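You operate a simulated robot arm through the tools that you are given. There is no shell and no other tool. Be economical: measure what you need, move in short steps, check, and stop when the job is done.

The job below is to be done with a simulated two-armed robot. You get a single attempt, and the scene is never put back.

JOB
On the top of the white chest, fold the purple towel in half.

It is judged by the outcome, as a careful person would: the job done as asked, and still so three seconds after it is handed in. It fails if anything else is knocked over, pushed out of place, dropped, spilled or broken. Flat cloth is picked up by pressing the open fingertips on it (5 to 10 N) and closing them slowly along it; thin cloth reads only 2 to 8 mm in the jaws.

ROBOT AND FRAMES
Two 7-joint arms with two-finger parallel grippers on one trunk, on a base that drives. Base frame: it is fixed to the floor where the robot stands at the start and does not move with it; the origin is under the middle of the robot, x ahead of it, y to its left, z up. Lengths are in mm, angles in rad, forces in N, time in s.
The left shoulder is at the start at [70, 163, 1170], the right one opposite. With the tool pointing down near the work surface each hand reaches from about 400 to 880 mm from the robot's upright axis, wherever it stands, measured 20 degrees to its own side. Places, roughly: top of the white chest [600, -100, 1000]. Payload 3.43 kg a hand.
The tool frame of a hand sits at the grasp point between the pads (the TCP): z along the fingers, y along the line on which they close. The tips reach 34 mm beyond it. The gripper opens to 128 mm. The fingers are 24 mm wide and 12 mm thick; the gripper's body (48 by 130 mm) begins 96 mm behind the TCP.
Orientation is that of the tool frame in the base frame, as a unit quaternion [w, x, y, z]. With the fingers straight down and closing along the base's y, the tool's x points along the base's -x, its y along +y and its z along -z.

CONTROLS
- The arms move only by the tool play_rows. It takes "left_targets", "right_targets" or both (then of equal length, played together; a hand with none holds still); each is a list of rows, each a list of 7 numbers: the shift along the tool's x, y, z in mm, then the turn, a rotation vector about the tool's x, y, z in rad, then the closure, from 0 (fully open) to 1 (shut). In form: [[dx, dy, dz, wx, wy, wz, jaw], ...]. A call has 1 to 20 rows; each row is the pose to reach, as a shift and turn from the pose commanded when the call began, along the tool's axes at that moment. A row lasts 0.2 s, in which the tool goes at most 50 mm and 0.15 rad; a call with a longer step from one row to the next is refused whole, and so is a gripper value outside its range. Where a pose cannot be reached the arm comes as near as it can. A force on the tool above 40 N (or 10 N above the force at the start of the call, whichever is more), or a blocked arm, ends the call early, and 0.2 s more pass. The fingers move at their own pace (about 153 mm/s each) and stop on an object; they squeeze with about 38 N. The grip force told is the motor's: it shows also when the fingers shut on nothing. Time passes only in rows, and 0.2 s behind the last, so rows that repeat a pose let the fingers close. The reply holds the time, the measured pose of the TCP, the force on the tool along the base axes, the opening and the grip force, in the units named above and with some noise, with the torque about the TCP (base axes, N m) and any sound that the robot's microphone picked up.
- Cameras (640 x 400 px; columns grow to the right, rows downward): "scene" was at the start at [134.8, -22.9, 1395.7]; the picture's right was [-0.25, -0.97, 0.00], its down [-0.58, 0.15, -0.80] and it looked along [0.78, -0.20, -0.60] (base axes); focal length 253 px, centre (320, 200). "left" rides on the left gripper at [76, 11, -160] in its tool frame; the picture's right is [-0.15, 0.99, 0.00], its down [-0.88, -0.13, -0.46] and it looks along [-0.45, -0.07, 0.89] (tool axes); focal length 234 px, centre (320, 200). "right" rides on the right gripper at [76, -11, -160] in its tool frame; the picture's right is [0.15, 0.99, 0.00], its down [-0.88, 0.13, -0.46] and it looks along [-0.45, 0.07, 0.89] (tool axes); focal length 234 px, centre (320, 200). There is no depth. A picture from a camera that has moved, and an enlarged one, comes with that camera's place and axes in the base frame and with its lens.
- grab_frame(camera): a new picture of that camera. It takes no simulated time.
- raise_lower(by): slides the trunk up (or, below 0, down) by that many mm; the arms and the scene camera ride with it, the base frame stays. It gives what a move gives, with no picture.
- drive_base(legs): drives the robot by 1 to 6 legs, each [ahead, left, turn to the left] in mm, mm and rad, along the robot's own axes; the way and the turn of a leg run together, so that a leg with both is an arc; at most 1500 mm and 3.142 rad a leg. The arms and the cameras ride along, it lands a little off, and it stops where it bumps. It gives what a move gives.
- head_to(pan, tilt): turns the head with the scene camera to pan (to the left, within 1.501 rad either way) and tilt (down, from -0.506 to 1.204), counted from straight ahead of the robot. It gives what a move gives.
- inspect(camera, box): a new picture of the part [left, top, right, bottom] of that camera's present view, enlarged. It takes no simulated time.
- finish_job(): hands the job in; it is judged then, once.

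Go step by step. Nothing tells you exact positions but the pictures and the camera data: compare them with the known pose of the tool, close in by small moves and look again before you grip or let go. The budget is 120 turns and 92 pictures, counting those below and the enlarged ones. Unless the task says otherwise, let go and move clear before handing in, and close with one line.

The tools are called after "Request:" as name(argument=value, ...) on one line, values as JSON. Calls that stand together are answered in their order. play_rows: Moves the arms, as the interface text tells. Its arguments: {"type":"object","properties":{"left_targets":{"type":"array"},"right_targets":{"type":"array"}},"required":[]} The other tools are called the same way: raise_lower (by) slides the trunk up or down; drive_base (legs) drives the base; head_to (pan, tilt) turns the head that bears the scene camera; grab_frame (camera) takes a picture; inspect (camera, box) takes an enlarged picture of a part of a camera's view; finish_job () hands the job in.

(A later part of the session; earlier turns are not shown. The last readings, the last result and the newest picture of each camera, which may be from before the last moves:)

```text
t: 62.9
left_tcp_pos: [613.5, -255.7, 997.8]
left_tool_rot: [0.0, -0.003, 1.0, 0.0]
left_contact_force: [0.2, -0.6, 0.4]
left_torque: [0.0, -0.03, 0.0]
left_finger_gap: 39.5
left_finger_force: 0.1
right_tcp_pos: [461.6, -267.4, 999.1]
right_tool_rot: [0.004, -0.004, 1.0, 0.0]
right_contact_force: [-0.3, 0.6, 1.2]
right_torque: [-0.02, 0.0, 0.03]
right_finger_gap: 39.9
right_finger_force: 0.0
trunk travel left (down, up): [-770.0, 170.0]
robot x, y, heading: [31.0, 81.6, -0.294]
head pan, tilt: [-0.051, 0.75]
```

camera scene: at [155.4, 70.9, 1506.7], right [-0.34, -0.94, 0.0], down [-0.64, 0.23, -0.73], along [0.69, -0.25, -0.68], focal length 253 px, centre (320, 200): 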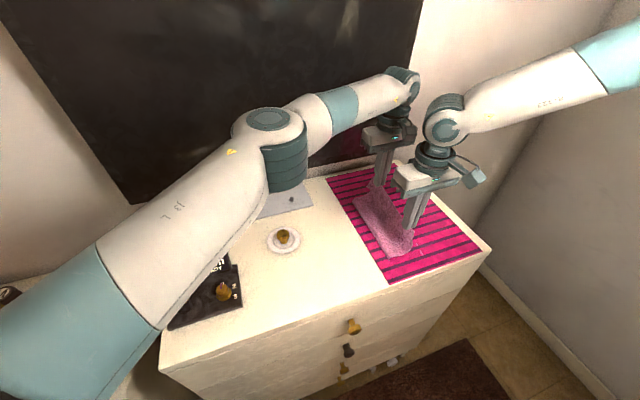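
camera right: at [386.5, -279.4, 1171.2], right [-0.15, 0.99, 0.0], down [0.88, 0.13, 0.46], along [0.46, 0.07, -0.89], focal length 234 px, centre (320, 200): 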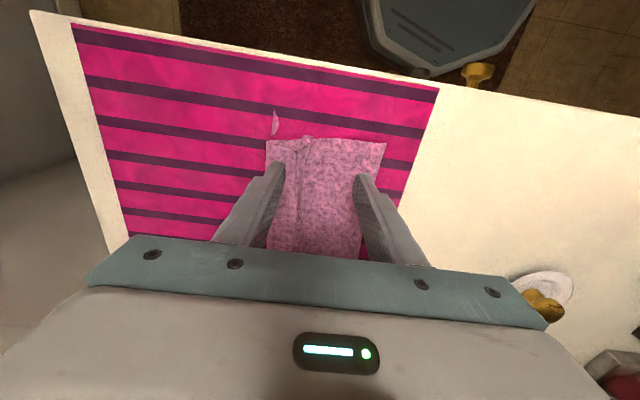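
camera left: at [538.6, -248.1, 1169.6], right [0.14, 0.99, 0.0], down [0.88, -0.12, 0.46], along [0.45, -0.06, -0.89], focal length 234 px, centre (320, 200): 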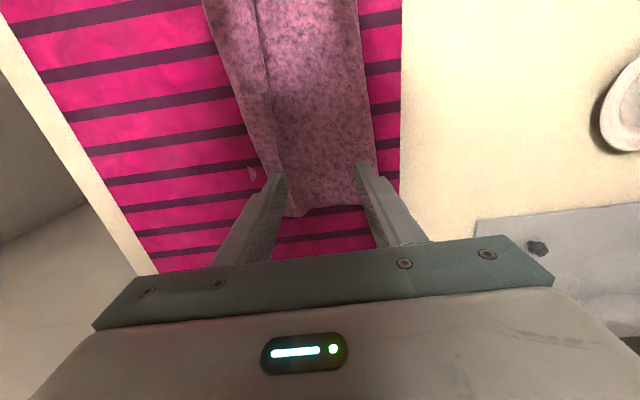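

Request:
play_rows(left_targets=[[0, 0, 1.5, 0, 0, 0, 0.69], [0, 0, 3, 0, 0, 0, 0.69], [0, 0, 3, 0, 0, 0, 0.69]], right_targets=[[0, 0, 1, 0, 0, 0, 0.69], [0, 0, 1.5, 0, 0, 0, 0.69], [0, 0, 1.5, 0, 0, 0, 0.69]])

```text
t: 63.7
left_tcp_pos: [612.8, -255.7, 996.7]
left_tool_rot: [0.001, -0.004, 1.0, 0.0]
left_contact_force: [2.0, 0.8, 13.2]
left_torque: [-0.38, -0.08, 0.03]
left_finger_gap: 39.6
left_finger_force: 0.1
right_tcp_pos: [461.9, -268.4, 999.4]
right_tool_rot: [0.005, -0.004, 1.0, 0.0]
right_contact_force: [0.1, -0.6, 4.4]
right_torque: [-0.09, -0.03, 0.04]
right_finger_gap: 40.0
right_finger_force: 0.6
trunk travel left (down, up): [-770.0, 170.0]
robot x, y, heading: [28.3, 81.4, -0.295]
head pan, tilt: [-0.051, 0.75]
```

Request:
play_rows(left_targets=[[0, 0, 0, 0, 0, 0, 0.65], [0, 0, 0, 0, 0, 0, 0.6], [0, 0, 0, 0, 0, 0, 0.55], [0, 0, 0, 0, 0, 0, 0.5], [0, 0, 0, 0, 0, 0, 0.45], [0, 0, 0, 0, 0, 0, 0.4], [0, 0, -2, 0, 0, 0, 0.4], [0, 0, -20, 0, 0, 0, 0.4], [0, 0, -50, 0, 0, 0, 0.4]], right_targets=[[0, 0, 1, 0, 0, 0, 0.65], [0, 0, 1, 0, 0, 0, 0.6], [0, 0, 1, 0, 0, 0, 0.55], [0, 0, 1, 0, 0, 0, 0.5], [0, 0, 1, 0, 0, 0, 0.45], [0, 0, 1, 0, 0, 0, 0.4], [0, 0, -2, 0, 0, 0, 0.4], [0, 0, -20, 0, 0, 0, 0.4], [0, 0, -50, 0, 0, 0, 0.4]])

Request:
grab_frame(camera="right")

Request:
grab_frame(camera="left")

Request:
inspect(camera="scene", box=[300, 140, 480, 280])

```text
t: 65.7
left_tcp_pos: [611.6, -255.7, 1046.1]
left_tool_rot: [0.001, -0.004, 1.0, 0.0]
left_contact_force: [-0.4, 0.2, 0.6]
left_torque: [-0.01, -0.05, -0.02]
left_finger_gap: 76.6
left_finger_force: 0.1
right_tcp_pos: [458.9, -264.8, 1049.8]
right_tool_rot: [0.006, -0.004, 1.0, 0.0]
right_contact_force: [-0.2, -0.5, -0.1]
right_torque: [0.0, -0.01, 0.03]
right_finger_gap: 77.0
right_finger_force: 0.0
trunk travel left (down, up): [-770.0, 170.0]
robot x, y, heading: [27.8, 81.7, -0.297]
head pan, tilt: [-0.051, 0.75]
```

```text
35 pictures are left
camera right: at [383.3, -277.6, 1209.2], right [-0.15, 0.99, 0.0], down [0.88, 0.14, 0.46], along [0.46, 0.07, -0.89], focal length 234 px, centre (320, 200)
```

right: 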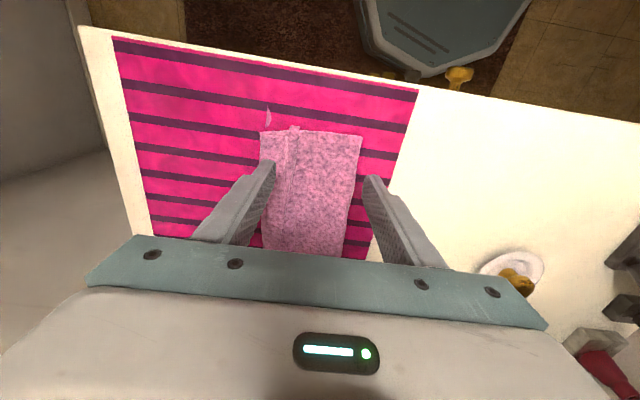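

```text
34 pictures are left
camera left: at [536.0, -246.3, 1206.2], right [0.14, 0.99, 0.0], down [0.88, -0.12, 0.46], along [0.45, -0.06, -0.89], focal length 234 px, centre (320, 200)
```

left: 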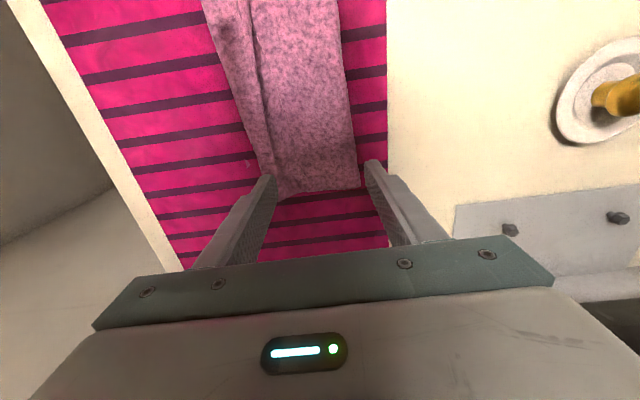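

```text
2.86 times, centred on (390, 210) of scene
camera zoom: at [153.3, 39.1, 1506.5], right [-0.34, -0.94, 0.0], down [-0.64, 0.23, -0.73], along [0.69, -0.25, -0.68], focal length 723 px, centre (120, 171)
```

zoom: 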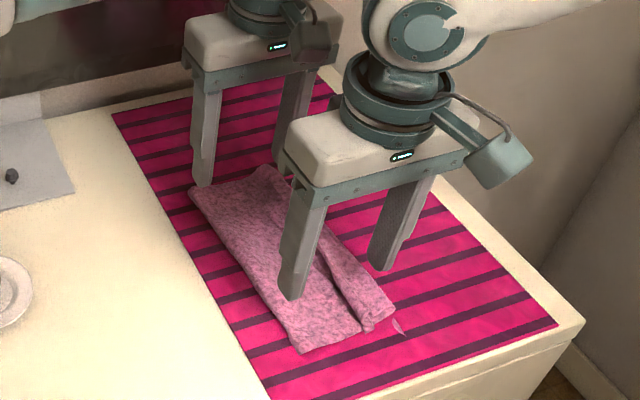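

The spread just slid the towel slightly right, so the pleat needs a proper hold. The right hand will pin the flap near the far edge at the front while the left presses near the fold and drags it left.

Request:
play_rows(left_targets=[[20, 2, -5, 0, 0, 0, 0.6], [45, 4, -5, 0, 0, 0, 0.8], [70, 6, 0, 0, 0, 0, 1.0], [81, 8, 20, 0, 0, 0, 1.0], [81, 8, 40, 0, 0, 0, 1.0], [81, 8, 45, 0, 0, 0, 1.0], [81, 8, 45, 0, 0, 0, 1.0]], right_targets=[[-1, -15, -5, 0, 0, 0, 0.6], [-2, -30, -5, 0, 0, 0, 0.8], [-3, -51, 0, 0, 0, 0, 1.0], [-3, -51, 20, 0, 0, 0, 1.0], [-3, -51, 40, 0, 0, 0, 1.0], [-3, -51, 48, 0, 0, 0, 1.0], [-3, -51, 49, 0, 0, 0, 1.0]])

Request:
grab_frame(camera="right")

Request:
grab_frame(camera="scene")

```text
t: 67.3
left_tcp_pos: [532.8, -248.9, 1000.0]
left_tool_rot: [0.0, -0.003, 1.0, 0.001]
left_contact_force: [3.5, -0.5, -2.6]
left_torque: [0.13, 0.3, 0.22]
left_finger_gap: 0.0
left_finger_force: 33.5
right_tcp_pos: [465.4, -317.8, 999.1]
right_tool_rot: [0.004, -0.004, 1.0, 0.0]
right_contact_force: [-3.3, 0.7, 3.2]
right_torque: [-0.05, -0.43, 0.06]
right_finger_gap: 0.0
right_finger_force: 32.8
trunk travel left (down, up): [-770.0, 170.0]
robot x, y, heading: [28.8, 82.2, -0.294]
head pan, tilt: [-0.051, 0.75]
```

```text
32 pictures are left
camera right: at [388.9, -329.7, 1158.7], right [-0.15, 0.99, 0.0], down [0.88, 0.14, 0.46], along [0.46, 0.07, -0.89], focal length 234 px, centre (320, 200)
```

right: 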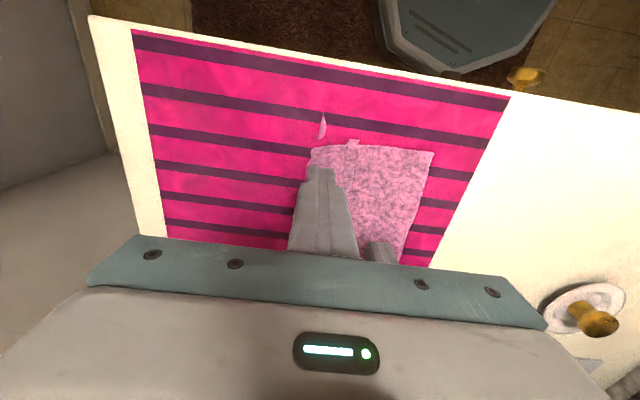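

```text
31 pictures are left
camera scene: at [155.8, 37.8, 1506.4], right [-0.34, -0.94, 0.0], down [-0.64, 0.23, -0.73], along [0.69, -0.25, -0.68], focal length 253 px, centre (320, 200)
```

scene: 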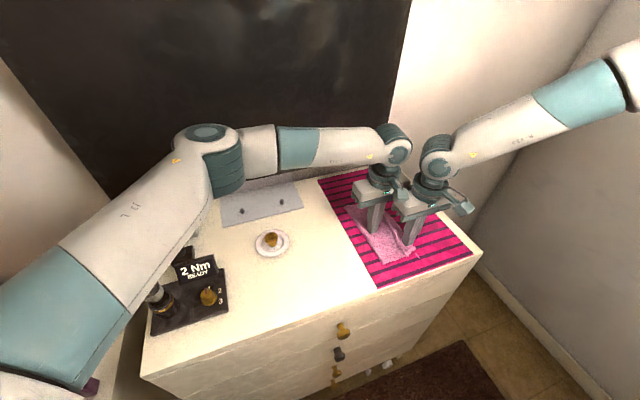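

There's ±3.5 N between the hands along x, so they are touching each other. I'll move the left hand 25 mm further back before pressing.

Request:
play_rows(left_targets=[[-8, 0, -3, 0, 0, 0, 1.0], [-18, 0, -3, 0, 0, 0, 1.0], [-28, 2, 0, 0, 0, 0, 1.0], [-28, 2, 2, 0, 0, 0, 1.0], [-28, 2, 3, 0, 0, 0, 1.0], [-28, 2, 3, 0, 0, 0, 1.0]], right_targets=[[0, 0, 0, 0, 0, 0, 1.0], [0, 0, 0, 0, 0, 0, 1.0], [0, 0, 0, 0, 0, 0, 1.0], [0, 0, 1, 0, 0, 0, 1.0], [0, 0, 2, 0, 0, 0, 1.0], [0, 0, 2, 0, 0, 0, 1.0]])

```text
t: 68.7
left_tcp_pos: [560.4, -247.0, 996.8]
left_tool_rot: [-0.001, -0.003, 1.0, 0.0]
left_contact_force: [-0.3, 0.1, 0.4]
left_torque: [0.03, 0.01, -0.03]
left_finger_gap: 0.1
left_finger_force: 32.9
right_tcp_pos: [465.6, -318.2, 997.0]
right_tool_rot: [0.004, -0.004, 1.0, 0.0]
right_contact_force: [-0.7, 1.0, 6.1]
right_torque: [0.04, 0.02, -0.05]
right_finger_gap: 0.0
right_finger_force: 32.6
trunk travel left (down, up): [-770.0, 170.0]
robot x, y, heading: [29.3, 77.3, -0.294]
head pan, tilt: [-0.051, 0.75]
```

Request:
play_rows(left_targets=[[0, 0, 1.5, 0, 0, 0, 1.0], [0, 0, 2.5, 0, 0, 0, 1.0], [0, 0, 2.5, 0, 0, 0, 1.0]], right_targets=[[0, 0, 0.5, 0, 0, 0, 1.0], [0, 0, 1, 0, 0, 0, 1.0], [0, 0, 1, 0, 0, 0, 1.0]])

```text
t: 69.5
left_tcp_pos: [559.5, -246.7, 996.5]
left_tool_rot: [0.0, -0.003, 1.0, 0.0]
left_contact_force: [0.8, -0.6, 3.9]
left_torque: [-0.03, -0.04, 0.02]
left_finger_gap: 0.2
left_finger_force: 32.7
right_tcp_pos: [465.5, -318.9, 996.7]
right_tool_rot: [0.006, -0.004, 1.0, -0.001]
right_contact_force: [1.0, -1.6, 16.2]
right_torque: [0.02, 0.05, 0.03]
right_finger_gap: 0.0
right_finger_force: 32.7
trunk travel left (down, up): [-770.0, 170.0]
robot x, y, heading: [27.2, 81.4, -0.291]
head pan, tilt: [-0.051, 0.75]
```

Request:
play_rows(left_targets=[[0, 0, 1, 0, 0, 0, 1.0], [0, 5, 1, 0, 0, 0, 1.0], [0, 11, 1, 0, 0, 0, 1.0], [0, 17, 1, 0, 0, 0, 1.0], [0, 23, 1, 0, 0, 0, 1.0], [0, 29, 1, 0, 0, 0, 1.0], [0, 35, 1, 0, 0, 0, 1.0]])

Request:
grab_frame(camera="right")

Request:
grab_frame(camera="left")

```text
t: 71.1
left_tcp_pos: [558.2, -212.5, 995.3]
left_tool_rot: [0.001, -0.002, 1.0, -0.002]
left_contact_force: [-6.2, -12.0, 18.6]
left_torque: [-0.37, 0.26, 0.08]
left_finger_gap: 0.2
left_finger_force: 33.0
right_tcp_pos: [462.8, -317.2, 997.5]
right_tool_rot: [0.005, -0.003, 1.0, 0.0]
right_contact_force: [4.7, 3.2, 13.2]
right_torque: [0.21, -0.1, -0.01]
right_finger_gap: 0.0
right_finger_force: 33.3
trunk travel left (down, up): [-770.0, 170.0]
robot x, y, heading: [25.4, 81.6, -0.299]
head pan, tilt: [-0.051, 0.75]
```

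```text
30 pictures are left
camera right: at [386.7, -329.3, 1156.9], right [-0.15, 0.99, 0.0], down [0.87, 0.14, 0.47], along [0.46, 0.07, -0.89], focal length 234 px, centre (320, 200)
```

right: 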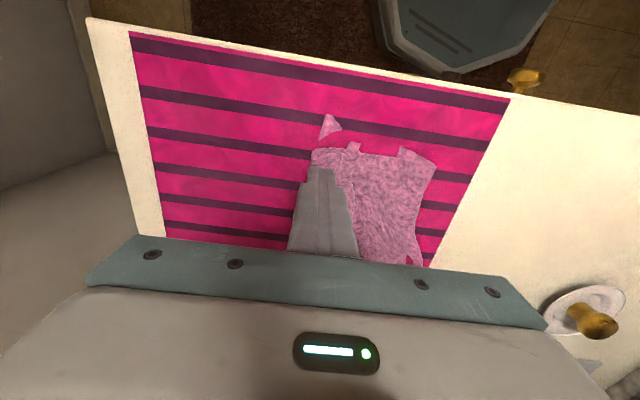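

```text
29 pictures are left
camera left: at [482.2, -203.0, 1156.4], right [0.14, 0.99, 0.0], down [0.88, -0.12, 0.46], along [0.45, -0.07, -0.89], focal length 234 px, centre (320, 200)
```

left: 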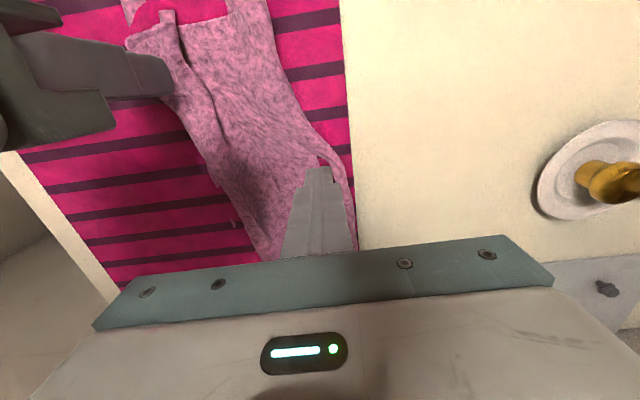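

The drag works: the fold moved about 28 mm left there under tension. Next the left hand pins the flap at mid-length while the right drags the front of the fold.

Request:
play_rows(left_targets=[[0, 0, -15, 0, 0, 0, 1.0], [0, -20, -35, 0, 0, 0, 1.0], [0, -60, -35, 0, 0, 0, 1.0], [0, -94, -35, 0, 0, 0, 1.0], [0, -94, -15, 0, 0, 0, 1.0], [0, -94, -3, 0, 0, 0, 1.0], [0, -94, -1, 0, 0, 0, 1.0], [0, -94, 0, 0, 0, 0, 1.0]], right_targets=[[0, 0, -15, 0, 0, 0, 1.0], [4, 20, -35, 0, 0, 0, 1.0], [8, 45, -35, 0, 0, 0, 1.0], [8, 67, -35, 0, 0, 0, 1.0], [8, 67, -15, 0, 0, 0, 1.0], [8, 67, -3, 0, 0, 0, 1.0], [8, 67, -1, 0, 0, 0, 1.0], [8, 67, 0, 0, 0, 0, 1.0]])

Request:
grab_frame(camera="right")

```text
t: 71.9
left_tcp_pos: [562.1, -260.1, 1026.6]
left_tool_rot: [0.0, 0.006, 1.0, 0.007]
left_contact_force: [1.7, 16.7, 0.4]
left_torque: [-3.02, 0.42, -1.66]
left_finger_gap: 0.0
left_finger_force: 33.2
right_tcp_pos: [458.4, -290.7, 1027.3]
right_tool_rot: [0.002, 0.005, 1.0, -0.003]
right_contact_force: [-2.0, -17.9, -1.2]
right_torque: [3.13, -0.33, -0.08]
right_finger_gap: 0.0
right_finger_force: 33.1
trunk travel left (down, up): [-770.0, 170.0]
robot x, y, heading: [26.6, 81.5, -0.291]
head pan, tilt: [-0.051, 0.75]
stopped in row 3 (left hand): the force on the tool passed its limit (the readings are from after the stop); the commanded pose is now the measured one
```

```text
28 pictures are left
camera right: at [382.4, -299.8, 1188.4], right [-0.14, 0.99, -0.01], down [0.88, 0.12, 0.46], along [0.46, 0.06, -0.89], focal length 234 px, centre (320, 200)
```

right: 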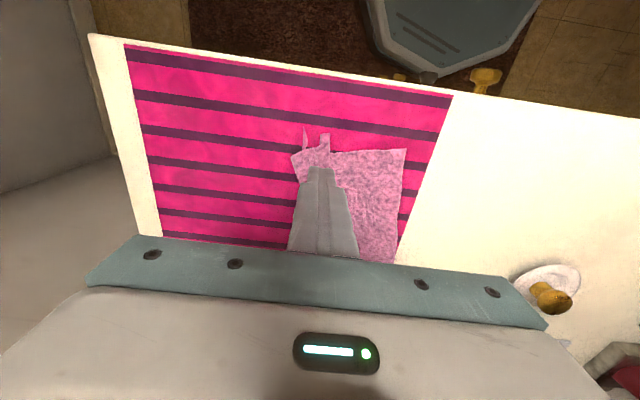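

The left hand's camera mount met the right wrist. I'll separate the hands, lift clear, and look at the state.

Request:
play_rows(left_targets=[[0, 10, 0, 0, 0, 0, 1.0], [-10, 30, -20, 0, 0, 0, 1.0], [-30, 60, -50, 0, 0, 0, 1.0], [-50, 90, -80, 0, 0, 0, 1.0], [-50, 120, -110, 0, 0, 0, 1.0]], right_targets=[[0, -10, 0, 0, 0, 0, 1.0], [0, -30, -20, 0, 0, 0, 1.0], [0, -65, -40, 0, 0, 0, 1.0], [10, -105, -70, 0, 0, 0, 1.0], [20, -150, -80, 0, 0, 0, 1.0]])

Request:
inspect(camera="scene", box=[300, 140, 480, 280])

```text
refused: row 4 steps farther than a row can; nothing moved
```

```text
2.86 times, centred on (390, 210) of scene
camera zoom: at [156.2, 33.9, 1506.1], right [-0.34, -0.94, 0.0], down [-0.64, 0.23, -0.73], along [0.69, -0.25, -0.68], focal length 723 px, centre (120, 171)
```

zoom: 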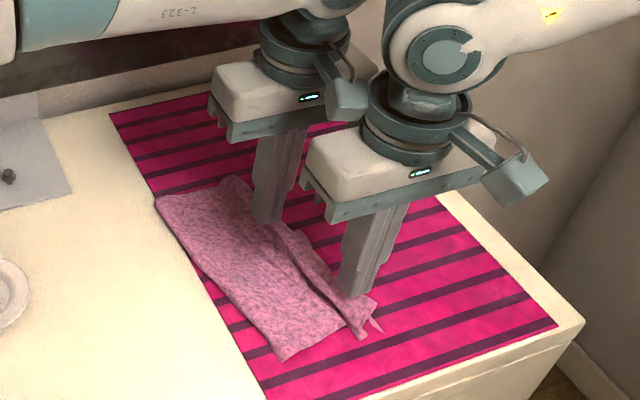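

The panel is wider and flatter now at the back and middle. Moving apart with shorter steps.

Request:
play_rows(left_targets=[[0, 10, 0, 0, 0, 0, 1.0], [-8, 25, -15, 0, 0, 0, 1.0], [-20, 45, -40, 0, 0, 0, 1.0], [-30, 65, -70, 0, 0, 0, 1.0], [-40, 85, -95, 0, 0, 0, 1.0], [-40, 105, -110, 0, 0, 0, 1.0]], right_targets=[[0, -10, 0, 0, 0, 0, 1.0], [0, -30, -20, 0, 0, 0, 1.0], [0, -65, -40, 0, 0, 0, 1.0], [10, -100, -60, 0, 0, 0, 1.0], [20, -135, -80, 0, 0, 0, 1.0], [20, -170, -80, 0, 0, 0, 1.0]])

Request:
inspect(camera="scene", box=[300, 140, 480, 280])

Request:
inspect(camera="right", box=[300, 60, 580, 240])

```text
t: 73.3
left_tcp_pos: [602.8, -156.1, 1139.9]
left_tool_rot: [0.0, 0.006, 1.0, 0.005]
left_contact_force: [0.0, 0.7, 0.2]
left_torque: [-0.01, -0.02, 0.01]
left_finger_gap: 0.0
left_finger_force: 33.6
right_tcp_pos: [435.9, -457.4, 1110.1]
right_tool_rot: [0.003, 0.003, 1.0, -0.004]
right_contact_force: [-0.8, -0.6, 0.3]
right_torque: [-0.01, -0.02, 0.01]
right_finger_gap: 0.2
right_finger_force: 33.0
trunk travel left (down, up): [-770.0, 170.0]
robot x, y, heading: [28.0, 83.2, -0.298]
head pan, tilt: [-0.051, 0.75]
```

```text
2.86 times, centred on (390, 210) of scene
camera zoom: at [156.1, 37.6, 1506.3], right [-0.34, -0.94, 0.0], down [-0.64, 0.23, -0.73], along [0.69, -0.25, -0.68], focal length 723 px, centre (120, 171)
```

zoom: 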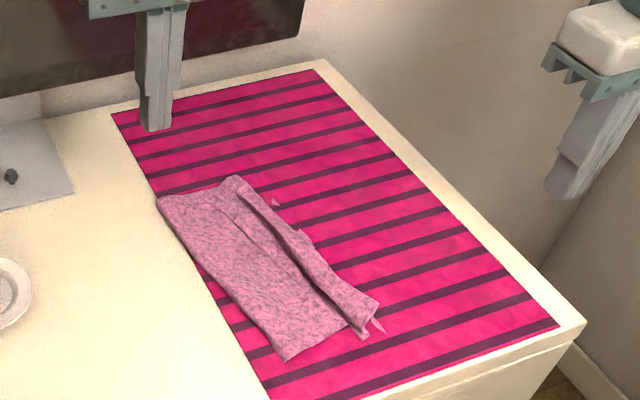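

```text
2.22 times, centred on (440, 150) of right
camera zoom: at [360.8, -466.2, 1271.0], right [-0.14, 0.99, -0.01], down [0.88, 0.13, 0.46], along [0.46, 0.06, -0.89], focal length 520 px, centre (53, 311)
```

zoom: 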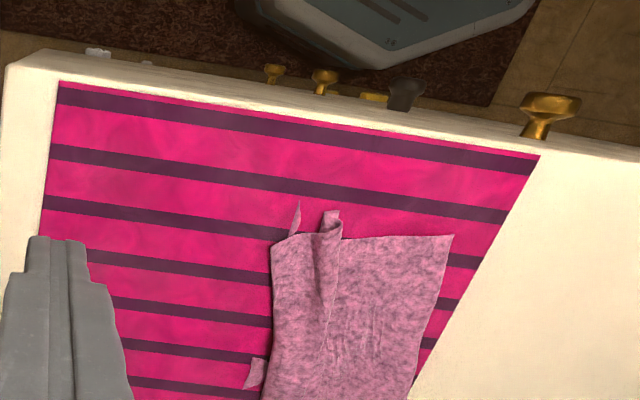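

The front pleat remains, and at the back the lower layer sticks out about 20 mm past the upper. I'll do in-line stretches: at the front, pin the flap with one finger and drag the fold left with the other, slightly tilted; at the back, drag the flap right while holding the fold.

Request:
play_rows(right_targets=[[-6, 40, 0, 0, 0, 0, 0.8], [-13, 80, 0, 0, 0, 0, 0.6], [-20, 120, 0, 0, 0, 0, 0.45], [-26, 160, 10, 0, 0, 0, 0.45], [-26, 189, 35, 0.02, 0, 0, 0.45], [-26, 189, 70, 0.03, 0, 0, 0.45], [-26, 189, 95, 0.03, 0, 0, 0.45], [-26, 189, 108, 0.03, 0, 0, 0.45]], left_targets=[[0, 0, 0, 0, 0, 0, 0.8], [0, -20, 0, 0, 0, 0, 0.59], [-5, -45, 10, 0, 0, 0, 0.59], [-9, -81, 30, 0, 0, 0, 0.59], [-9, -81, 65, 0, 0, 0, 0.59], [-9, -81, 100, 0, 0, 0, 0.59], [-9, -81, 125, 0, 0, 0, 0.59], [-9, -81, 137, 0, 0, 0, 0.59]])

Request:
grab_frame(camera="right")

Request:
grab_frame(camera="left")

```text
t: 75.1
left_tcp_pos: [611.8, -234.9, 1000.2]
left_tool_rot: [0.0, 0.005, 1.0, 0.004]
left_contact_force: [-0.8, 0.3, 0.6]
left_torque: [-0.01, 0.01, 0.04]
left_finger_gap: 52.2
left_finger_force: 0.1
right_tcp_pos: [465.6, -267.6, 1001.0]
right_tool_rot: [0.002, 0.003, 1.0, -0.019]
right_contact_force: [0.0, -0.8, 0.5]
right_torque: [0.01, 0.01, 0.0]
right_finger_gap: 70.3
right_finger_force: 0.0
trunk travel left (down, up): [-770.0, 170.0]
robot x, y, heading: [27.6, 78.6, -0.294]
head pan, tilt: [-0.051, 0.75]
```

```text
24 pictures are left
camera right: at [389.3, -272.8, 1161.5], right [-0.14, 0.99, -0.04], down [0.88, 0.14, 0.46], along [0.46, 0.03, -0.89], focal length 234 px, centre (320, 200)
```

right: 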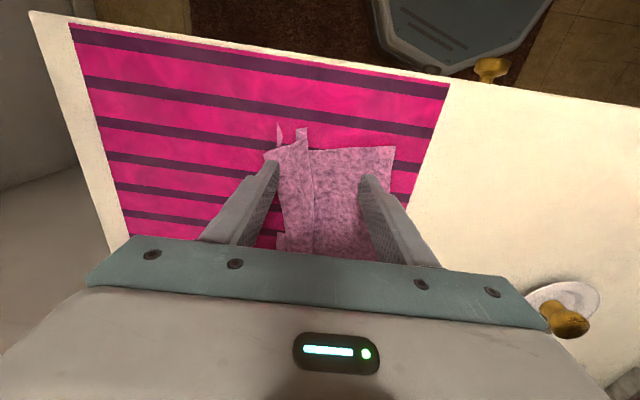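

```text
23 pictures are left
camera left: at [536.2, -226.6, 1160.7], right [0.16, 0.99, 0.01], down [0.88, -0.14, 0.46], along [0.45, -0.06, -0.89], focal length 234 px, centre (320, 200)
```

left: 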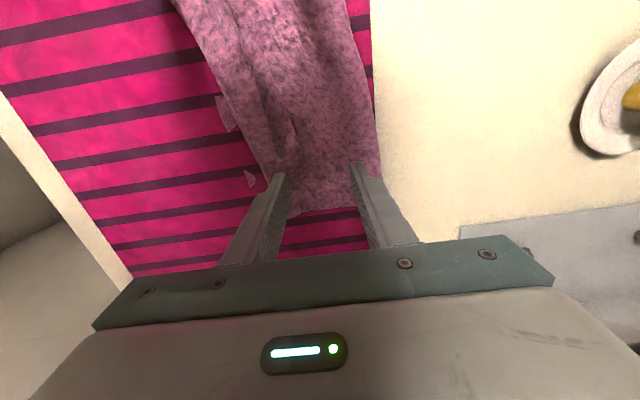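

Positions are good. Now I'll press and check forces before stretching.

Request:
play_rows(right_targets=[[0, 0, 2, 0, 0, 0, 0.45], [0, 0, 3.5, 0, 0, 0, 0.45], [0, 0, 3.5, 0, 0, 0, 0.45]], left_targets=[[0, 0, 2, 0, 0, 0, 0.59], [0, 0, 4, 0, 0, 0, 0.59], [0, 0, 4, 0, 0, 0, 0.59]])

```text
t: 75.9
left_tcp_pos: [610.5, -235.4, 996.7]
left_tool_rot: [0.001, 0.005, 1.0, 0.004]
left_contact_force: [0.6, 1.0, 6.3]
left_torque: [-0.22, -0.03, 0.05]
left_finger_gap: 52.2
left_finger_force: 0.0
right_tcp_pos: [465.0, -267.6, 998.4]
right_tool_rot: [0.003, 0.003, 1.0, -0.019]
right_contact_force: [-0.4, -0.4, 0.8]
right_torque: [0.0, 0.0, -0.01]
right_finger_gap: 70.8
right_finger_force: 0.1
trunk travel left (down, up): [-770.0, 170.0]
robot x, y, heading: [30.0, 82.0, -0.296]
head pan, tilt: [-0.051, 0.75]
```

Request:
play_rows(right_targets=[[0, 0, 2, 0, 0, 0, 0.45], [0, 0, 3, 0, 0, 0, 0.45], [0, 0, 3.5, 0, 0, 0, 0.45], [0, 0, 3.5, 0, 0, 0, 0.45]], left_targets=[[0, -4, 0.5, 0, 0, 0, 0.56], [0, -8, 0.5, 0, 0, 0, 0.53], [0, -12, 0.5, 0, 0, 0, 0.5], [0, -15, 0.5, 0, 0, 0, 0.47]])

```text
t: 76.9
left_tcp_pos: [609.0, -248.5, 997.1]
left_tool_rot: [0.001, 0.006, 1.0, 0.005]
left_contact_force: [0.0, 0.5, 3.5]
left_torque: [-0.09, 0.03, -0.02]
left_finger_gap: 66.6
left_finger_force: 0.1
right_tcp_pos: [464.3, -266.9, 996.8]
right_tool_rot: [0.006, 0.003, 1.0, -0.019]
right_contact_force: [2.6, -2.3, 31.7]
right_torque: [1.23, 0.1, -0.1]
right_finger_gap: 68.6
right_finger_force: 0.1
trunk travel left (down, up): [-770.0, 170.0]
robot x, y, heading: [29.9, 82.2, -0.293]
head pan, tilt: [-0.051, 0.75]
```

The right hand's left finger carries all the load now. I'll ease it and halve the tilt, then drag the fold left while the other finger stays put.

Request:
play_rows(right_targets=[[0, 0, -1, -0.012, 0, 0, 0.45], [0, 0, -0.8, -0.015, 0, 0, 0.45], [0, 3, -0.8, -0.015, 0, 0, 0.4], [0, 6, -0.8, -0.015, 0, 0, 0.35], [0, 9, -0.8, -0.015, 0, 0, 0.31], [0, 12, -0.8, -0.015, 0, 0, 0.27], [0, 15, -0.8, -0.015, 0, 0, 0.22], [0, 18, -0.8, -0.015, 0, 0, 0.18]], left_targets=[[0, 0, -4, 0, 0, 0, 0.47], [0, 0, -15, 0, 0, 0, 0.47], [0, 0, -40, 0, 0, 0, 0.47], [0, 0, -60, 0, 0, 0, 0.47], [0, 0, -60, 0, 0, 0, 0.47], [0, 0, -60, 0, 0, 0, 0.47], [0, 0, -60, 0, 0, 0, 0.47], [0, 0, -60, 0, 0, 0, 0.47]])

Request:
grab_frame(camera="right")

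Request:
grab_frame(camera="left")

```text
t: 78.7
left_tcp_pos: [608.7, -250.5, 1057.3]
left_tool_rot: [0.001, 0.005, 1.0, 0.004]
left_contact_force: [0.0, 0.6, 0.6]
left_torque: [-0.04, -0.02, 0.0]
left_finger_gap: 68.0
left_finger_force: 0.1
right_tcp_pos: [463.1, -251.0, 996.2]
right_tool_rot: [0.005, 0.004, 1.0, -0.009]
right_contact_force: [0.9, -8.5, 37.3]
right_torque: [1.95, 0.08, -0.02]
right_finger_gap: 99.9
right_finger_force: 0.0
trunk travel left (down, up): [-770.0, 170.0]
robot x, y, heading: [27.2, 81.2, -0.296]
head pan, tilt: [-0.051, 0.75]
```

```text
22 pictures are left
camera right: at [385.6, -258.0, 1156.9], right [-0.14, 0.99, -0.02], down [0.88, 0.13, 0.46], along [0.46, 0.05, -0.89], focal length 234 px, centre (320, 200)
```

right: 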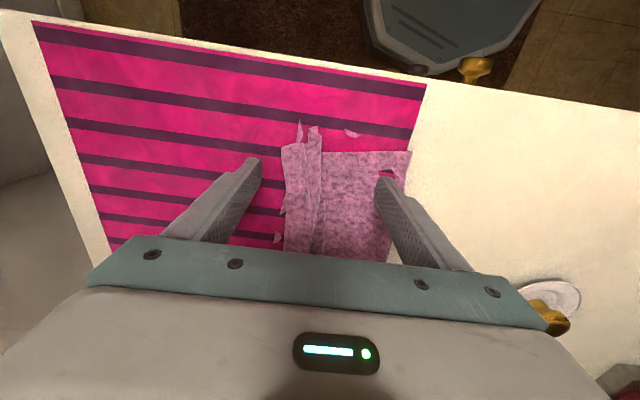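

```text
21 pictures are left
camera left: at [533.0, -241.9, 1218.7], right [0.16, 0.99, 0.01], down [0.88, -0.14, 0.46], along [0.45, -0.06, -0.89], focal length 234 px, centre (320, 200)
```

left: 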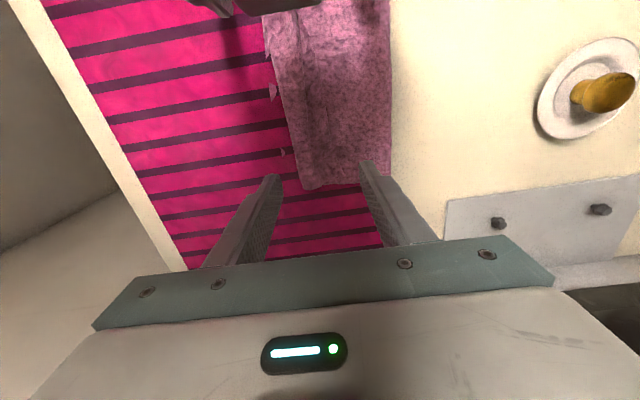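

The towel moved left as a whole without widening. Before deciding whether to regrip, I'll lift the right hand and look closely.

Request:
play_rows(right_targets=[[0, 0, -10, 0.0, 0, 0, 0.3], [0, 0, -40, 0.008, 0, 0, 0.45], [0, -40, -70, 0.008, 0, 0, 0.6], [0, -85, -80, 0.008, 0, 0, 0.6], [0, -130, -80, 0.008, 0, 0, 0.6], [0, -170, -80, 0.008, 0, 0, 0.6]], left_targets=[[0, 0, -20, 0, 0, 0, 0.6], [0, 20, -50, 0, 0, 0, 0.6], [0, 50, -80, 0, 0, 0, 0.6], [0, 80, -110, 0, 0, 0, 0.6], [0, 110, -130, 0, 0, 0, 0.6], [0, 130, -130, 0, 0, 0, 0.6]])

Request:
inspect(camera="scene", box=[320, 160, 440, 260])

Request:
inspect(camera="right", box=[300, 80, 560, 250])

```text
t: 80.1
left_tcp_pos: [612.5, -119.6, 1189.1]
left_tool_rot: [0.001, 0.006, 1.0, 0.006]
left_contact_force: [0.2, -0.2, 0.1]
left_torque: [0.02, 0.02, -0.01]
left_finger_gap: 51.2
left_finger_force: 0.1
right_tcp_pos: [463.4, -417.9, 1077.8]
right_tool_rot: [0.003, 0.004, 1.0, -0.014]
right_contact_force: [-0.8, 0.4, 0.9]
right_torque: [0.0, -0.01, -0.01]
right_finger_gap: 51.0
right_finger_force: 0.0
trunk travel left (down, up): [-770.0, 170.0]
robot x, y, heading: [29.0, 80.4, -0.298]
head pan, tilt: [-0.051, 0.75]
```

```text
4.00 times, centred on (380, 210) of scene
camera zoom: at [155.5, 37.4, 1506.4], right [-0.34, -0.94, 0.0], down [-0.64, 0.23, -0.73], along [0.69, -0.25, -0.68], focal length 1012 px, centre (80, 160)
```

zoom: 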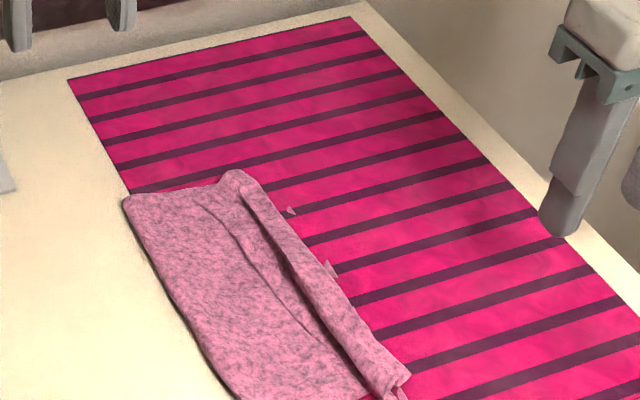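

```text
2.35 times, centred on (430, 165) of right
camera zoom: at [386.7, -424.3, 1237.5], right [-0.14, 0.99, -0.03], down [0.88, 0.14, 0.46], along [0.46, 0.04, -0.89], focal length 551 px, centre (61, 282)
```

zoom: 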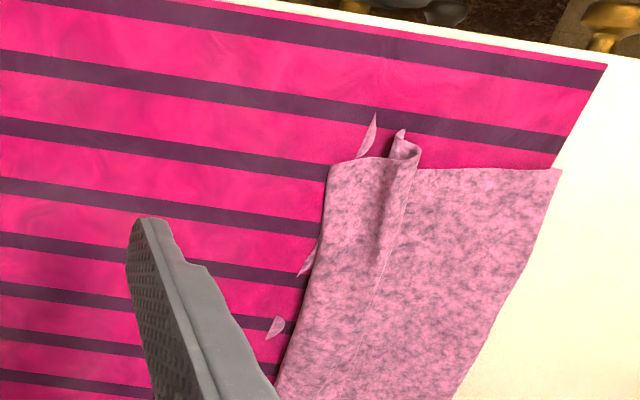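

I can see a pleat left in the top layer, and the panel is too narrow, so I'll redo the fold. I'll regrip the top layer at its ridge with both hands, unfold it by pulling left so everything flattens, then refold with a smaller pinch.

Request:
play_rows(right_targets=[[2, 40, 0, -0.01, 0, 0, 0.83], [4, 80, 0, -0.02, 0, 0, 0.83], [6, 120, 0, -0.027, 0, 0, 0.83], [8, 162, 10, -0.027, 0, 0, 0.83], [8, 162, 40, -0.027, 0, 0, 0.83], [8, 162, 60, -0.027, 0, 0, 0.83], [8, 162, 73, -0.027, 0, 0, 0.83]], left_targets=[[0, -40, 10, 0, 0, 0, 0.81], [-2, -80, 30, 0, 0, 0, 0.81], [-5, -120, 55, 0, 0, 0, 0.81], [-5, -144, 95, 0, 0, 0, 0.81], [-5, -144, 135, 0, 0, 0, 0.81], [-5, -144, 170, 0, 0, 0, 0.81], [-5, -144, 184, 0, 0, 0, 0.81]])

Request:
inspect(camera="right", box=[220, 80, 460, 260])

Request:
inspect(camera="left", box=[200, 60, 440, 260])

```text
t: 81.7
left_tcp_pos: [615.7, -266.5, 1001.3]
left_tool_rot: [0.0, 0.006, 1.0, 0.005]
left_contact_force: [-0.4, 0.1, -1.0]
left_torque: [-0.02, 0.0, -0.03]
left_finger_gap: 24.3
left_finger_force: 0.1
right_tcp_pos: [457.0, -258.0, 999.5]
right_tool_rot: [0.004, 0.003, 1.0, -0.001]
right_contact_force: [0.2, 0.1, 0.4]
right_torque: [0.01, 0.04, -0.02]
right_finger_gap: 21.8
right_finger_force: 0.1
trunk travel left (down, up): [-770.0, 170.0]
robot x, y, heading: [30.2, 79.7, -0.293]
head pan, tilt: [-0.051, 0.75]
```

```text
2.22 times, centred on (340, 170) of right
camera zoom: at [381.4, -268.9, 1160.2], right [-0.14, 0.99, 0.0], down [0.88, 0.13, 0.46], along [0.46, 0.06, -0.89], focal length 520 px, centre (276, 267)
```

zoom: 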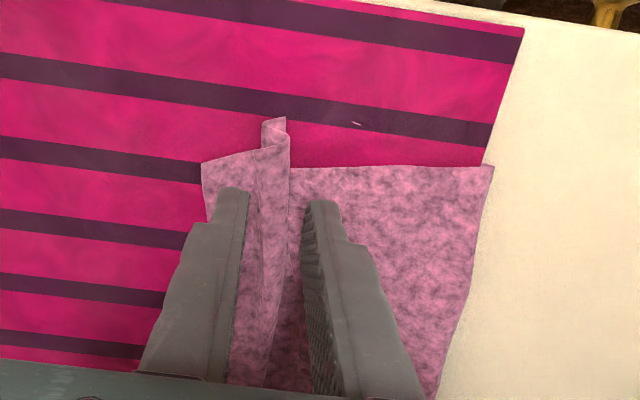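

```text
2.00 times, centred on (320, 160) of left
camera zoom: at [540.5, -257.2, 1163.1], right [0.16, 0.99, 0.01], down [0.88, -0.14, 0.45], along [0.45, -0.06, -0.89], focal length 468 px, centre (320, 280)
```

zoom: 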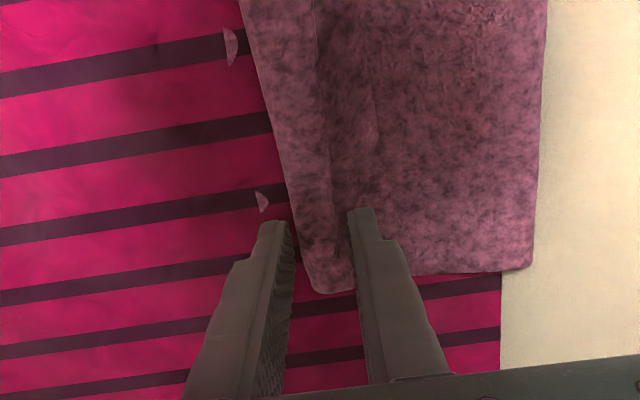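

The front straddles the ridge well. At the back I'll shift 12 mm onto the cloth, then touch down lightly and close both.

Request:
play_rows(left_targets=[[0, 12, 0, 0, 0, 0, 0.81], [0, 12, 2, 0, 0, 0, 0.81], [0, 12, 3.5, 0, 0, 0, 0.81], [0, 12, 3.5, 0, 0, 0, 0.86], [0, 12, 3.5, 0, 0, 0, 0.91], [0, 12, 3.5, 0, 0, 0, 0.96], [0, 12, 3.5, 0, 0, 0, 1.0], [0, 12, 3.5, 0, 0, 0, 1.0], [0, 12, -8, 0, 0, 0, 1.0], [0, 12, -20, 0, 0, 0, 1.0]], right_targets=[[0, 0, 0, 0, 0, 0, 0.83], [0, 0, 0.5, 0, 0, 0, 0.83], [0, 0, 1, 0, 0, 0, 0.83], [0, 0, 1, 0, 0, 0, 0.87], [0, 0, 1, 0, 0, 0, 0.91], [0, 0, 1, 0, 0, 0, 0.96], [0, 0, 1, 0, 0, 0, 1.0], [0, 0, 1, 0, 0, 0, 1.0], [0, 0, -8, 0, 0, 0, 1.0], [0, 0, -20, 0, 0, 0, 1.0]])

Request:
grab_frame(camera="right")

Request:
grab_frame(camera="left")

```text
t: 83.9
left_tcp_pos: [615.1, -253.9, 1024.2]
left_tool_rot: [0.002, 0.006, 1.0, 0.005]
left_contact_force: [0.5, 0.0, 0.0]
left_torque: [-0.02, 0.0, -0.03]
left_finger_gap: 2.0
left_finger_force: 36.7
right_tcp_pos: [455.6, -256.0, 1019.9]
right_tool_rot: [0.003, 0.004, 1.0, 0.0]
right_contact_force: [0.0, 0.0, -0.8]
right_torque: [0.0, -0.02, 0.03]
right_finger_gap: 2.4
right_finger_force: 36.8
trunk travel left (down, up): [-770.0, 170.0]
robot x, y, heading: [27.0, 81.8, -0.291]
head pan, tilt: [-0.051, 0.75]
```

```text
16 pictures are left
camera right: at [380.1, -267.4, 1181.0], right [-0.14, 0.99, 0.0], down [0.88, 0.13, 0.46], along [0.46, 0.06, -0.89], focal length 234 px, centre (320, 200)
```

right: 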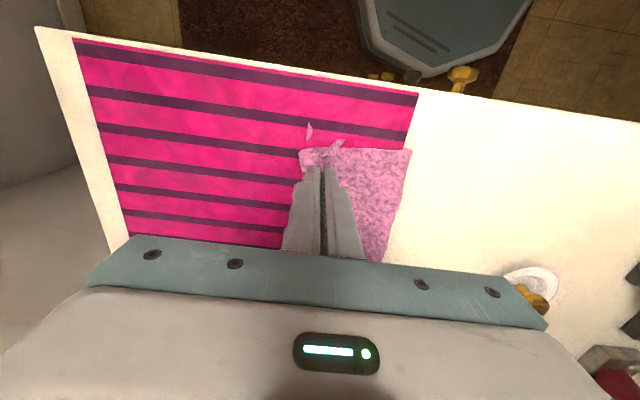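

```text
15 pictures are left
camera left: at [539.8, -244.3, 1184.0], right [0.16, 0.99, 0.01], down [0.88, -0.14, 0.46], along [0.45, -0.06, -0.89], focal length 234 px, centre (320, 200)
```

left: 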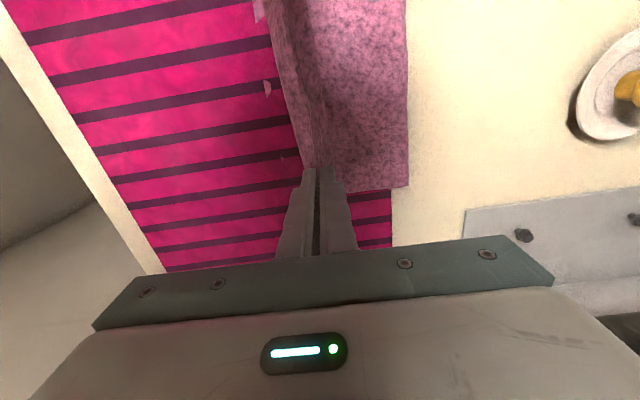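

Both hands hold only the top layer. I'm unfolding now: lift, then drive back left in an arc.

Request:
play_rows(left_targets=[[0, 5, -15, 0, 0, 0, 1.0], [0, 10, -30, 0, 0, 0, 1.0], [0, 15, -45, 0, 0, 0, 1.0]], right_targets=[[0, 5, -15, 0, 0, 0, 1.0], [0, 10, -30, 0, 0, 0, 1.0], [0, 15, -45, 0, 0, 0, 1.0]])

Request:
drive_base(legs=[[-20.7, 66.9, 0], [-20.7, 66.9, 0]])

Request:
grab_frame(camera="left")

```text
t: 84.7
left_tcp_pos: [615.2, -237.3, 1068.0]
left_tool_rot: [0.0, 0.006, 1.0, 0.004]
left_contact_force: [0.1, 0.2, 0.4]
left_torque: [-0.02, -0.01, 0.01]
left_finger_gap: 1.9
left_finger_force: 37.0
right_tcp_pos: [455.6, -243.5, 1064.5]
right_tool_rot: [0.003, 0.003, 1.0, -0.001]
right_contact_force: [0.6, 0.3, -0.9]
right_torque: [0.01, -0.03, 0.05]
right_finger_gap: 2.2
right_finger_force: 37.1
trunk travel left (down, up): [-770.0, 170.0]
robot x, y, heading: [32.1, 78.2, -0.292]
head pan, tilt: [-0.051, 0.75]
```

```text
t: 86.4
left_tcp_pos: [612.9, -104.1, 1066.2]
left_tool_rot: [0.0, 0.007, 1.0, 0.006]
left_contact_force: [0.7, -0.4, -0.8]
left_torque: [0.06, -0.02, 0.0]
left_finger_gap: 2.0
left_finger_force: 36.8
right_tcp_pos: [456.4, -108.6, 1063.8]
right_tool_rot: [0.003, 0.005, 1.0, 0.0]
right_contact_force: [0.3, -0.2, -1.1]
right_torque: [0.03, 0.01, 0.04]
right_finger_gap: 2.4
right_finger_force: 36.9
trunk travel left (down, up): [-770.0, 170.0]
robot x, y, heading: [29.0, 221.0, -0.301]
head pan, tilt: [-0.051, 0.75]
```

```text
14 pictures are left
camera left: at [538.6, -96.1, 1227.1], right [0.16, 0.99, 0.01], down [0.88, -0.15, 0.45], along [0.45, -0.06, -0.89], focal length 234 px, centre (320, 200)
```

left: 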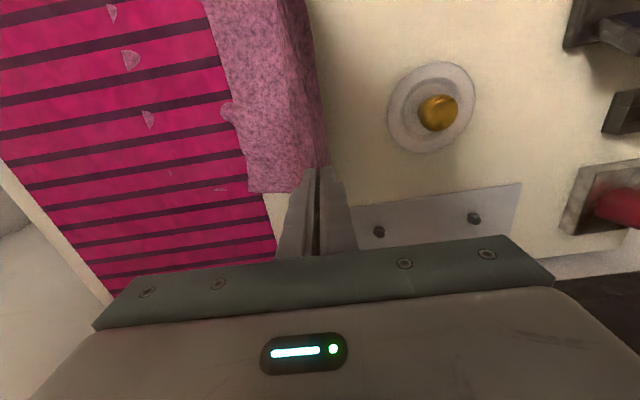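

The unfolding works; the right edge now sits at y≈-285, so the lower part still has slack. I'll lower the grips and drive further left at low height to pull the towel taut, stopping short of the plate.

Request:
play_rows(left_targets=[[-2, 0, 12, 0, 0, 0, 1.0], [-4, 0, 24, 0, 0, 0, 1.0], [-4, 0, 36, 0, 0, 0, 1.0], [-4, 0, 44, 0, 0, 0, 1.0]], right_targets=[[2, 0, 12, 0, 0, 0, 1.0], [3, 0, 24, 0, 0, 0, 1.0], [3, 0, 36, 0, 0, 0, 1.0], [3, 0, 42, 0, 0, 0, 1.0]])

Request:
drive_base(legs=[[-13.3, 43, 0]])

Request:
grab_frame(camera="left")

```text
t: 87.4
left_tcp_pos: [619.1, -101.0, 1023.1]
left_tool_rot: [0.0, 0.008, 1.0, 0.005]
left_contact_force: [-4.9, -1.6, 0.7]
left_torque: [0.03, 0.13, 0.02]
left_finger_gap: 2.1
left_finger_force: 36.7
right_tcp_pos: [453.4, -105.9, 1023.1]
right_tool_rot: [0.003, 0.005, 1.0, -0.001]
right_contact_force: [5.0, -0.1, -0.5]
right_torque: [0.05, -0.1, 0.0]
right_finger_gap: 2.3
right_finger_force: 37.1
trunk travel left (down, up): [-770.0, 170.0]
robot x, y, heading: [28.4, 221.4, -0.296]
head pan, tilt: [-0.051, 0.75]
```

```text
t: 88.3
left_tcp_pos: [616.9, -63.2, 1021.9]
left_tool_rot: [0.0, 0.008, 1.0, 0.007]
left_contact_force: [-5.8, -0.2, -0.5]
left_torque: [0.07, 0.2, 0.02]
left_finger_gap: 2.3
left_finger_force: 37.0
right_tcp_pos: [451.9, -66.6, 1022.5]
right_tool_rot: [0.003, 0.006, 1.0, 0.001]
right_contact_force: [7.0, -1.1, -0.8]
right_torque: [0.1, -0.13, 0.02]
right_finger_gap: 2.2
right_finger_force: 36.8
trunk travel left (down, up): [-770.0, 170.0]
robot x, y, heading: [30.3, 262.5, -0.298]
head pan, tilt: [-0.051, 0.75]
```

```text
13 pictures are left
camera left: at [542.2, -53.8, 1182.7], right [0.16, 0.99, 0.01], down [0.88, -0.15, 0.45], along [0.45, -0.06, -0.89], focal length 234 px, centre (320, 200)
```

left: 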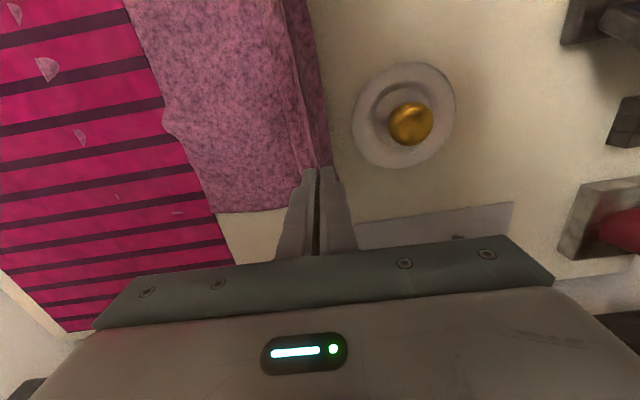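

It's close to taut, with about 15 mm of slack left by my estimate. I'll pull a bit more while watching the force.

Request:
drive_base(legs=[[-5.3, 17.2, 0]])

Request:
grab_frame(camera="right")

```text
t: 89.0
left_tcp_pos: [615.8, -43.0, 1021.6]
left_tool_rot: [0.0, 0.008, 1.0, 0.006]
left_contact_force: [-4.4, 0.3, -0.2]
left_torque: [0.0, 0.14, -0.02]
left_finger_gap: 1.9
left_finger_force: 36.7
right_tcp_pos: [451.9, -47.3, 1022.3]
right_tool_rot: [0.003, 0.006, 1.0, 0.0]
right_contact_force: [4.8, -0.8, 0.9]
right_torque: [0.07, -0.11, 0.04]
right_finger_gap: 2.3
right_finger_force: 37.0
trunk travel left (down, up): [-770.0, 170.0]
robot x, y, heading: [28.8, 279.7, -0.301]
head pan, tilt: [-0.051, 0.75]
```

```text
12 pictures are left
camera right: at [376.2, -57.0, 1182.7], right [-0.13, 0.99, 0.0], down [0.88, 0.12, 0.46], along [0.46, 0.06, -0.89], focal length 234 px, centre (320, 200)
```

right: 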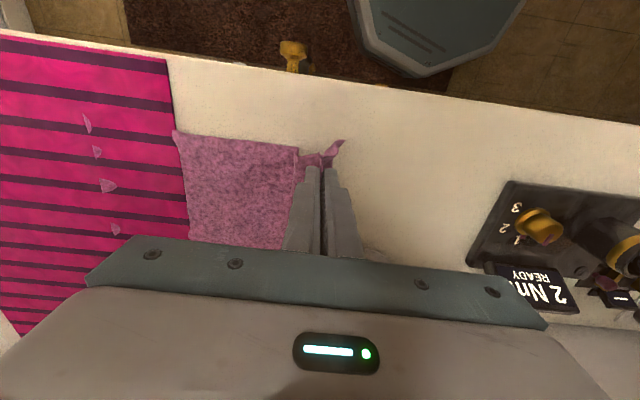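

The towel is flat and about taut, with its right edge at y≈-270. I'm refolding: the grips go up and over in an arc to y≈-238, arriving low so the fold is drawn snug.

Request:
play_rows(left_targets=[[1, -3, -12, 0, 0, 0, 1.0], [2, -8, -24, 0, 0, 0, 1.0], [2, -14, -36, 0, 0, 0, 1.0]], right_targets=[[-1, -3, -12, 0, 0, 0, 1.0], [-1, -8, -24, 0, 0, 0, 1.0], [-1, -14, -36, 0, 0, 0, 1.0]])

Request:
drive_base(legs=[[18.9, -61, 0]])

Request:
play_rows(left_targets=[[0, 0, -6, 0, 0, 0, 1.0], [0, 0, -12, 0, 0, 0, 1.0]], right_targets=[[0, 0, -6, 0, 0, 0, 1.0], [0, 0, -12, 0, 0, 0, 1.0]])

Request:
drive_base(legs=[[18, -58, 0]])

Request:
grab_frame(camera="scene")

```text
t: 89.8
left_tcp_pos: [613.7, -54.8, 1059.3]
left_tool_rot: [0.0, 0.008, 1.0, 0.004]
left_contact_force: [-0.5, -0.1, 0.4]
left_torque: [0.0, -0.01, 0.02]
left_finger_gap: 2.1
left_finger_force: 36.6
right_tcp_pos: [452.3, -58.6, 1059.6]
right_tool_rot: [0.003, 0.006, 1.0, -0.002]
right_contact_force: [0.5, 0.1, -0.9]
right_torque: [-0.01, -0.04, 0.0]
right_finger_gap: 2.3
right_finger_force: 37.2
trunk travel left (down, up): [-770.0, 170.0]
robot x, y, heading: [30.6, 280.3, -0.299]
head pan, tilt: [-0.051, 0.75]
```

```text
t: 90.8
left_tcp_pos: [615.5, -112.2, 1059.5]
left_tool_rot: [0.0, 0.009, 1.0, 0.003]
left_contact_force: [-0.1, -0.4, -0.6]
left_torque: [-0.04, 0.01, -0.03]
left_finger_gap: 2.0
left_finger_force: 37.1
right_tcp_pos: [454.6, -116.9, 1060.0]
right_tool_rot: [0.004, 0.005, 1.0, -0.004]
right_contact_force: [1.7, -0.1, 0.0]
right_torque: [-0.04, -0.01, 0.0]
right_finger_gap: 2.3
right_finger_force: 36.8
trunk travel left (down, up): [-770.0, 170.0]
robot x, y, heading: [32.3, 217.4, -0.298]
head pan, tilt: [-0.051, 0.75]
```

```text
t: 91.4
left_tcp_pos: [615.8, -115.1, 1071.3]
left_tool_rot: [0.0, 0.008, 1.0, 0.004]
left_contact_force: [-2.5, 0.7, 0.6]
left_torque: [-0.02, 0.03, 0.03]
left_finger_gap: 2.0
left_finger_force: 36.3
right_tcp_pos: [454.3, -118.1, 1073.2]
right_tool_rot: [0.003, 0.006, 1.0, -0.002]
right_contact_force: [1.4, 0.2, -0.5]
right_torque: [0.0, -0.04, 0.03]
right_finger_gap: 2.6
right_finger_force: 37.1
trunk travel left (down, up): [-770.0, 170.0]
robot x, y, heading: [28.8, 217.6, -0.298]
head pan, tilt: [-0.051, 0.75]
```

```text
t: 92.4
left_tcp_pos: [616.8, -170.7, 1072.8]
left_tool_rot: [0.0, 0.007, 1.0, 0.004]
left_contact_force: [-1.0, 0.3, -0.2]
left_torque: [-0.06, 0.03, 0.02]
left_finger_gap: 2.4
left_finger_force: 37.1
right_tcp_pos: [454.8, -174.3, 1074.1]
right_tool_rot: [0.003, 0.004, 1.0, -0.004]
right_contact_force: [1.7, 1.1, -0.1]
right_torque: [-0.05, -0.01, 0.02]
right_finger_gap: 2.2
right_finger_force: 37.2
trunk travel left (down, up): [-770.0, 170.0]
robot x, y, heading: [27.9, 159.4, -0.294]
head pan, tilt: [-0.051, 0.75]
```

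```text
11 pictures are left
camera scene: at [155.7, 121.4, 1506.6], right [-0.34, -0.94, 0.0], down [-0.64, 0.23, -0.73], along [0.69, -0.25, -0.68], focal length 253 px, centre (320, 200)
```

scene: 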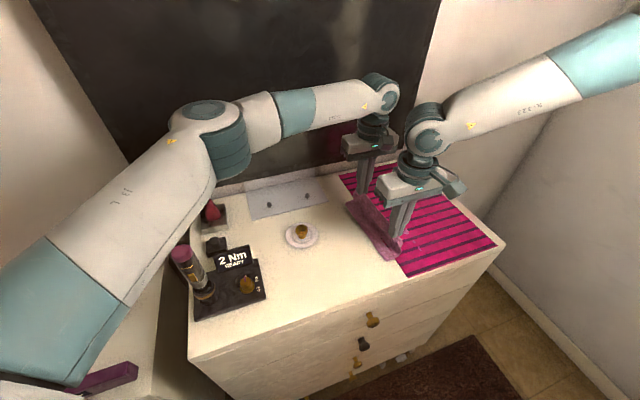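

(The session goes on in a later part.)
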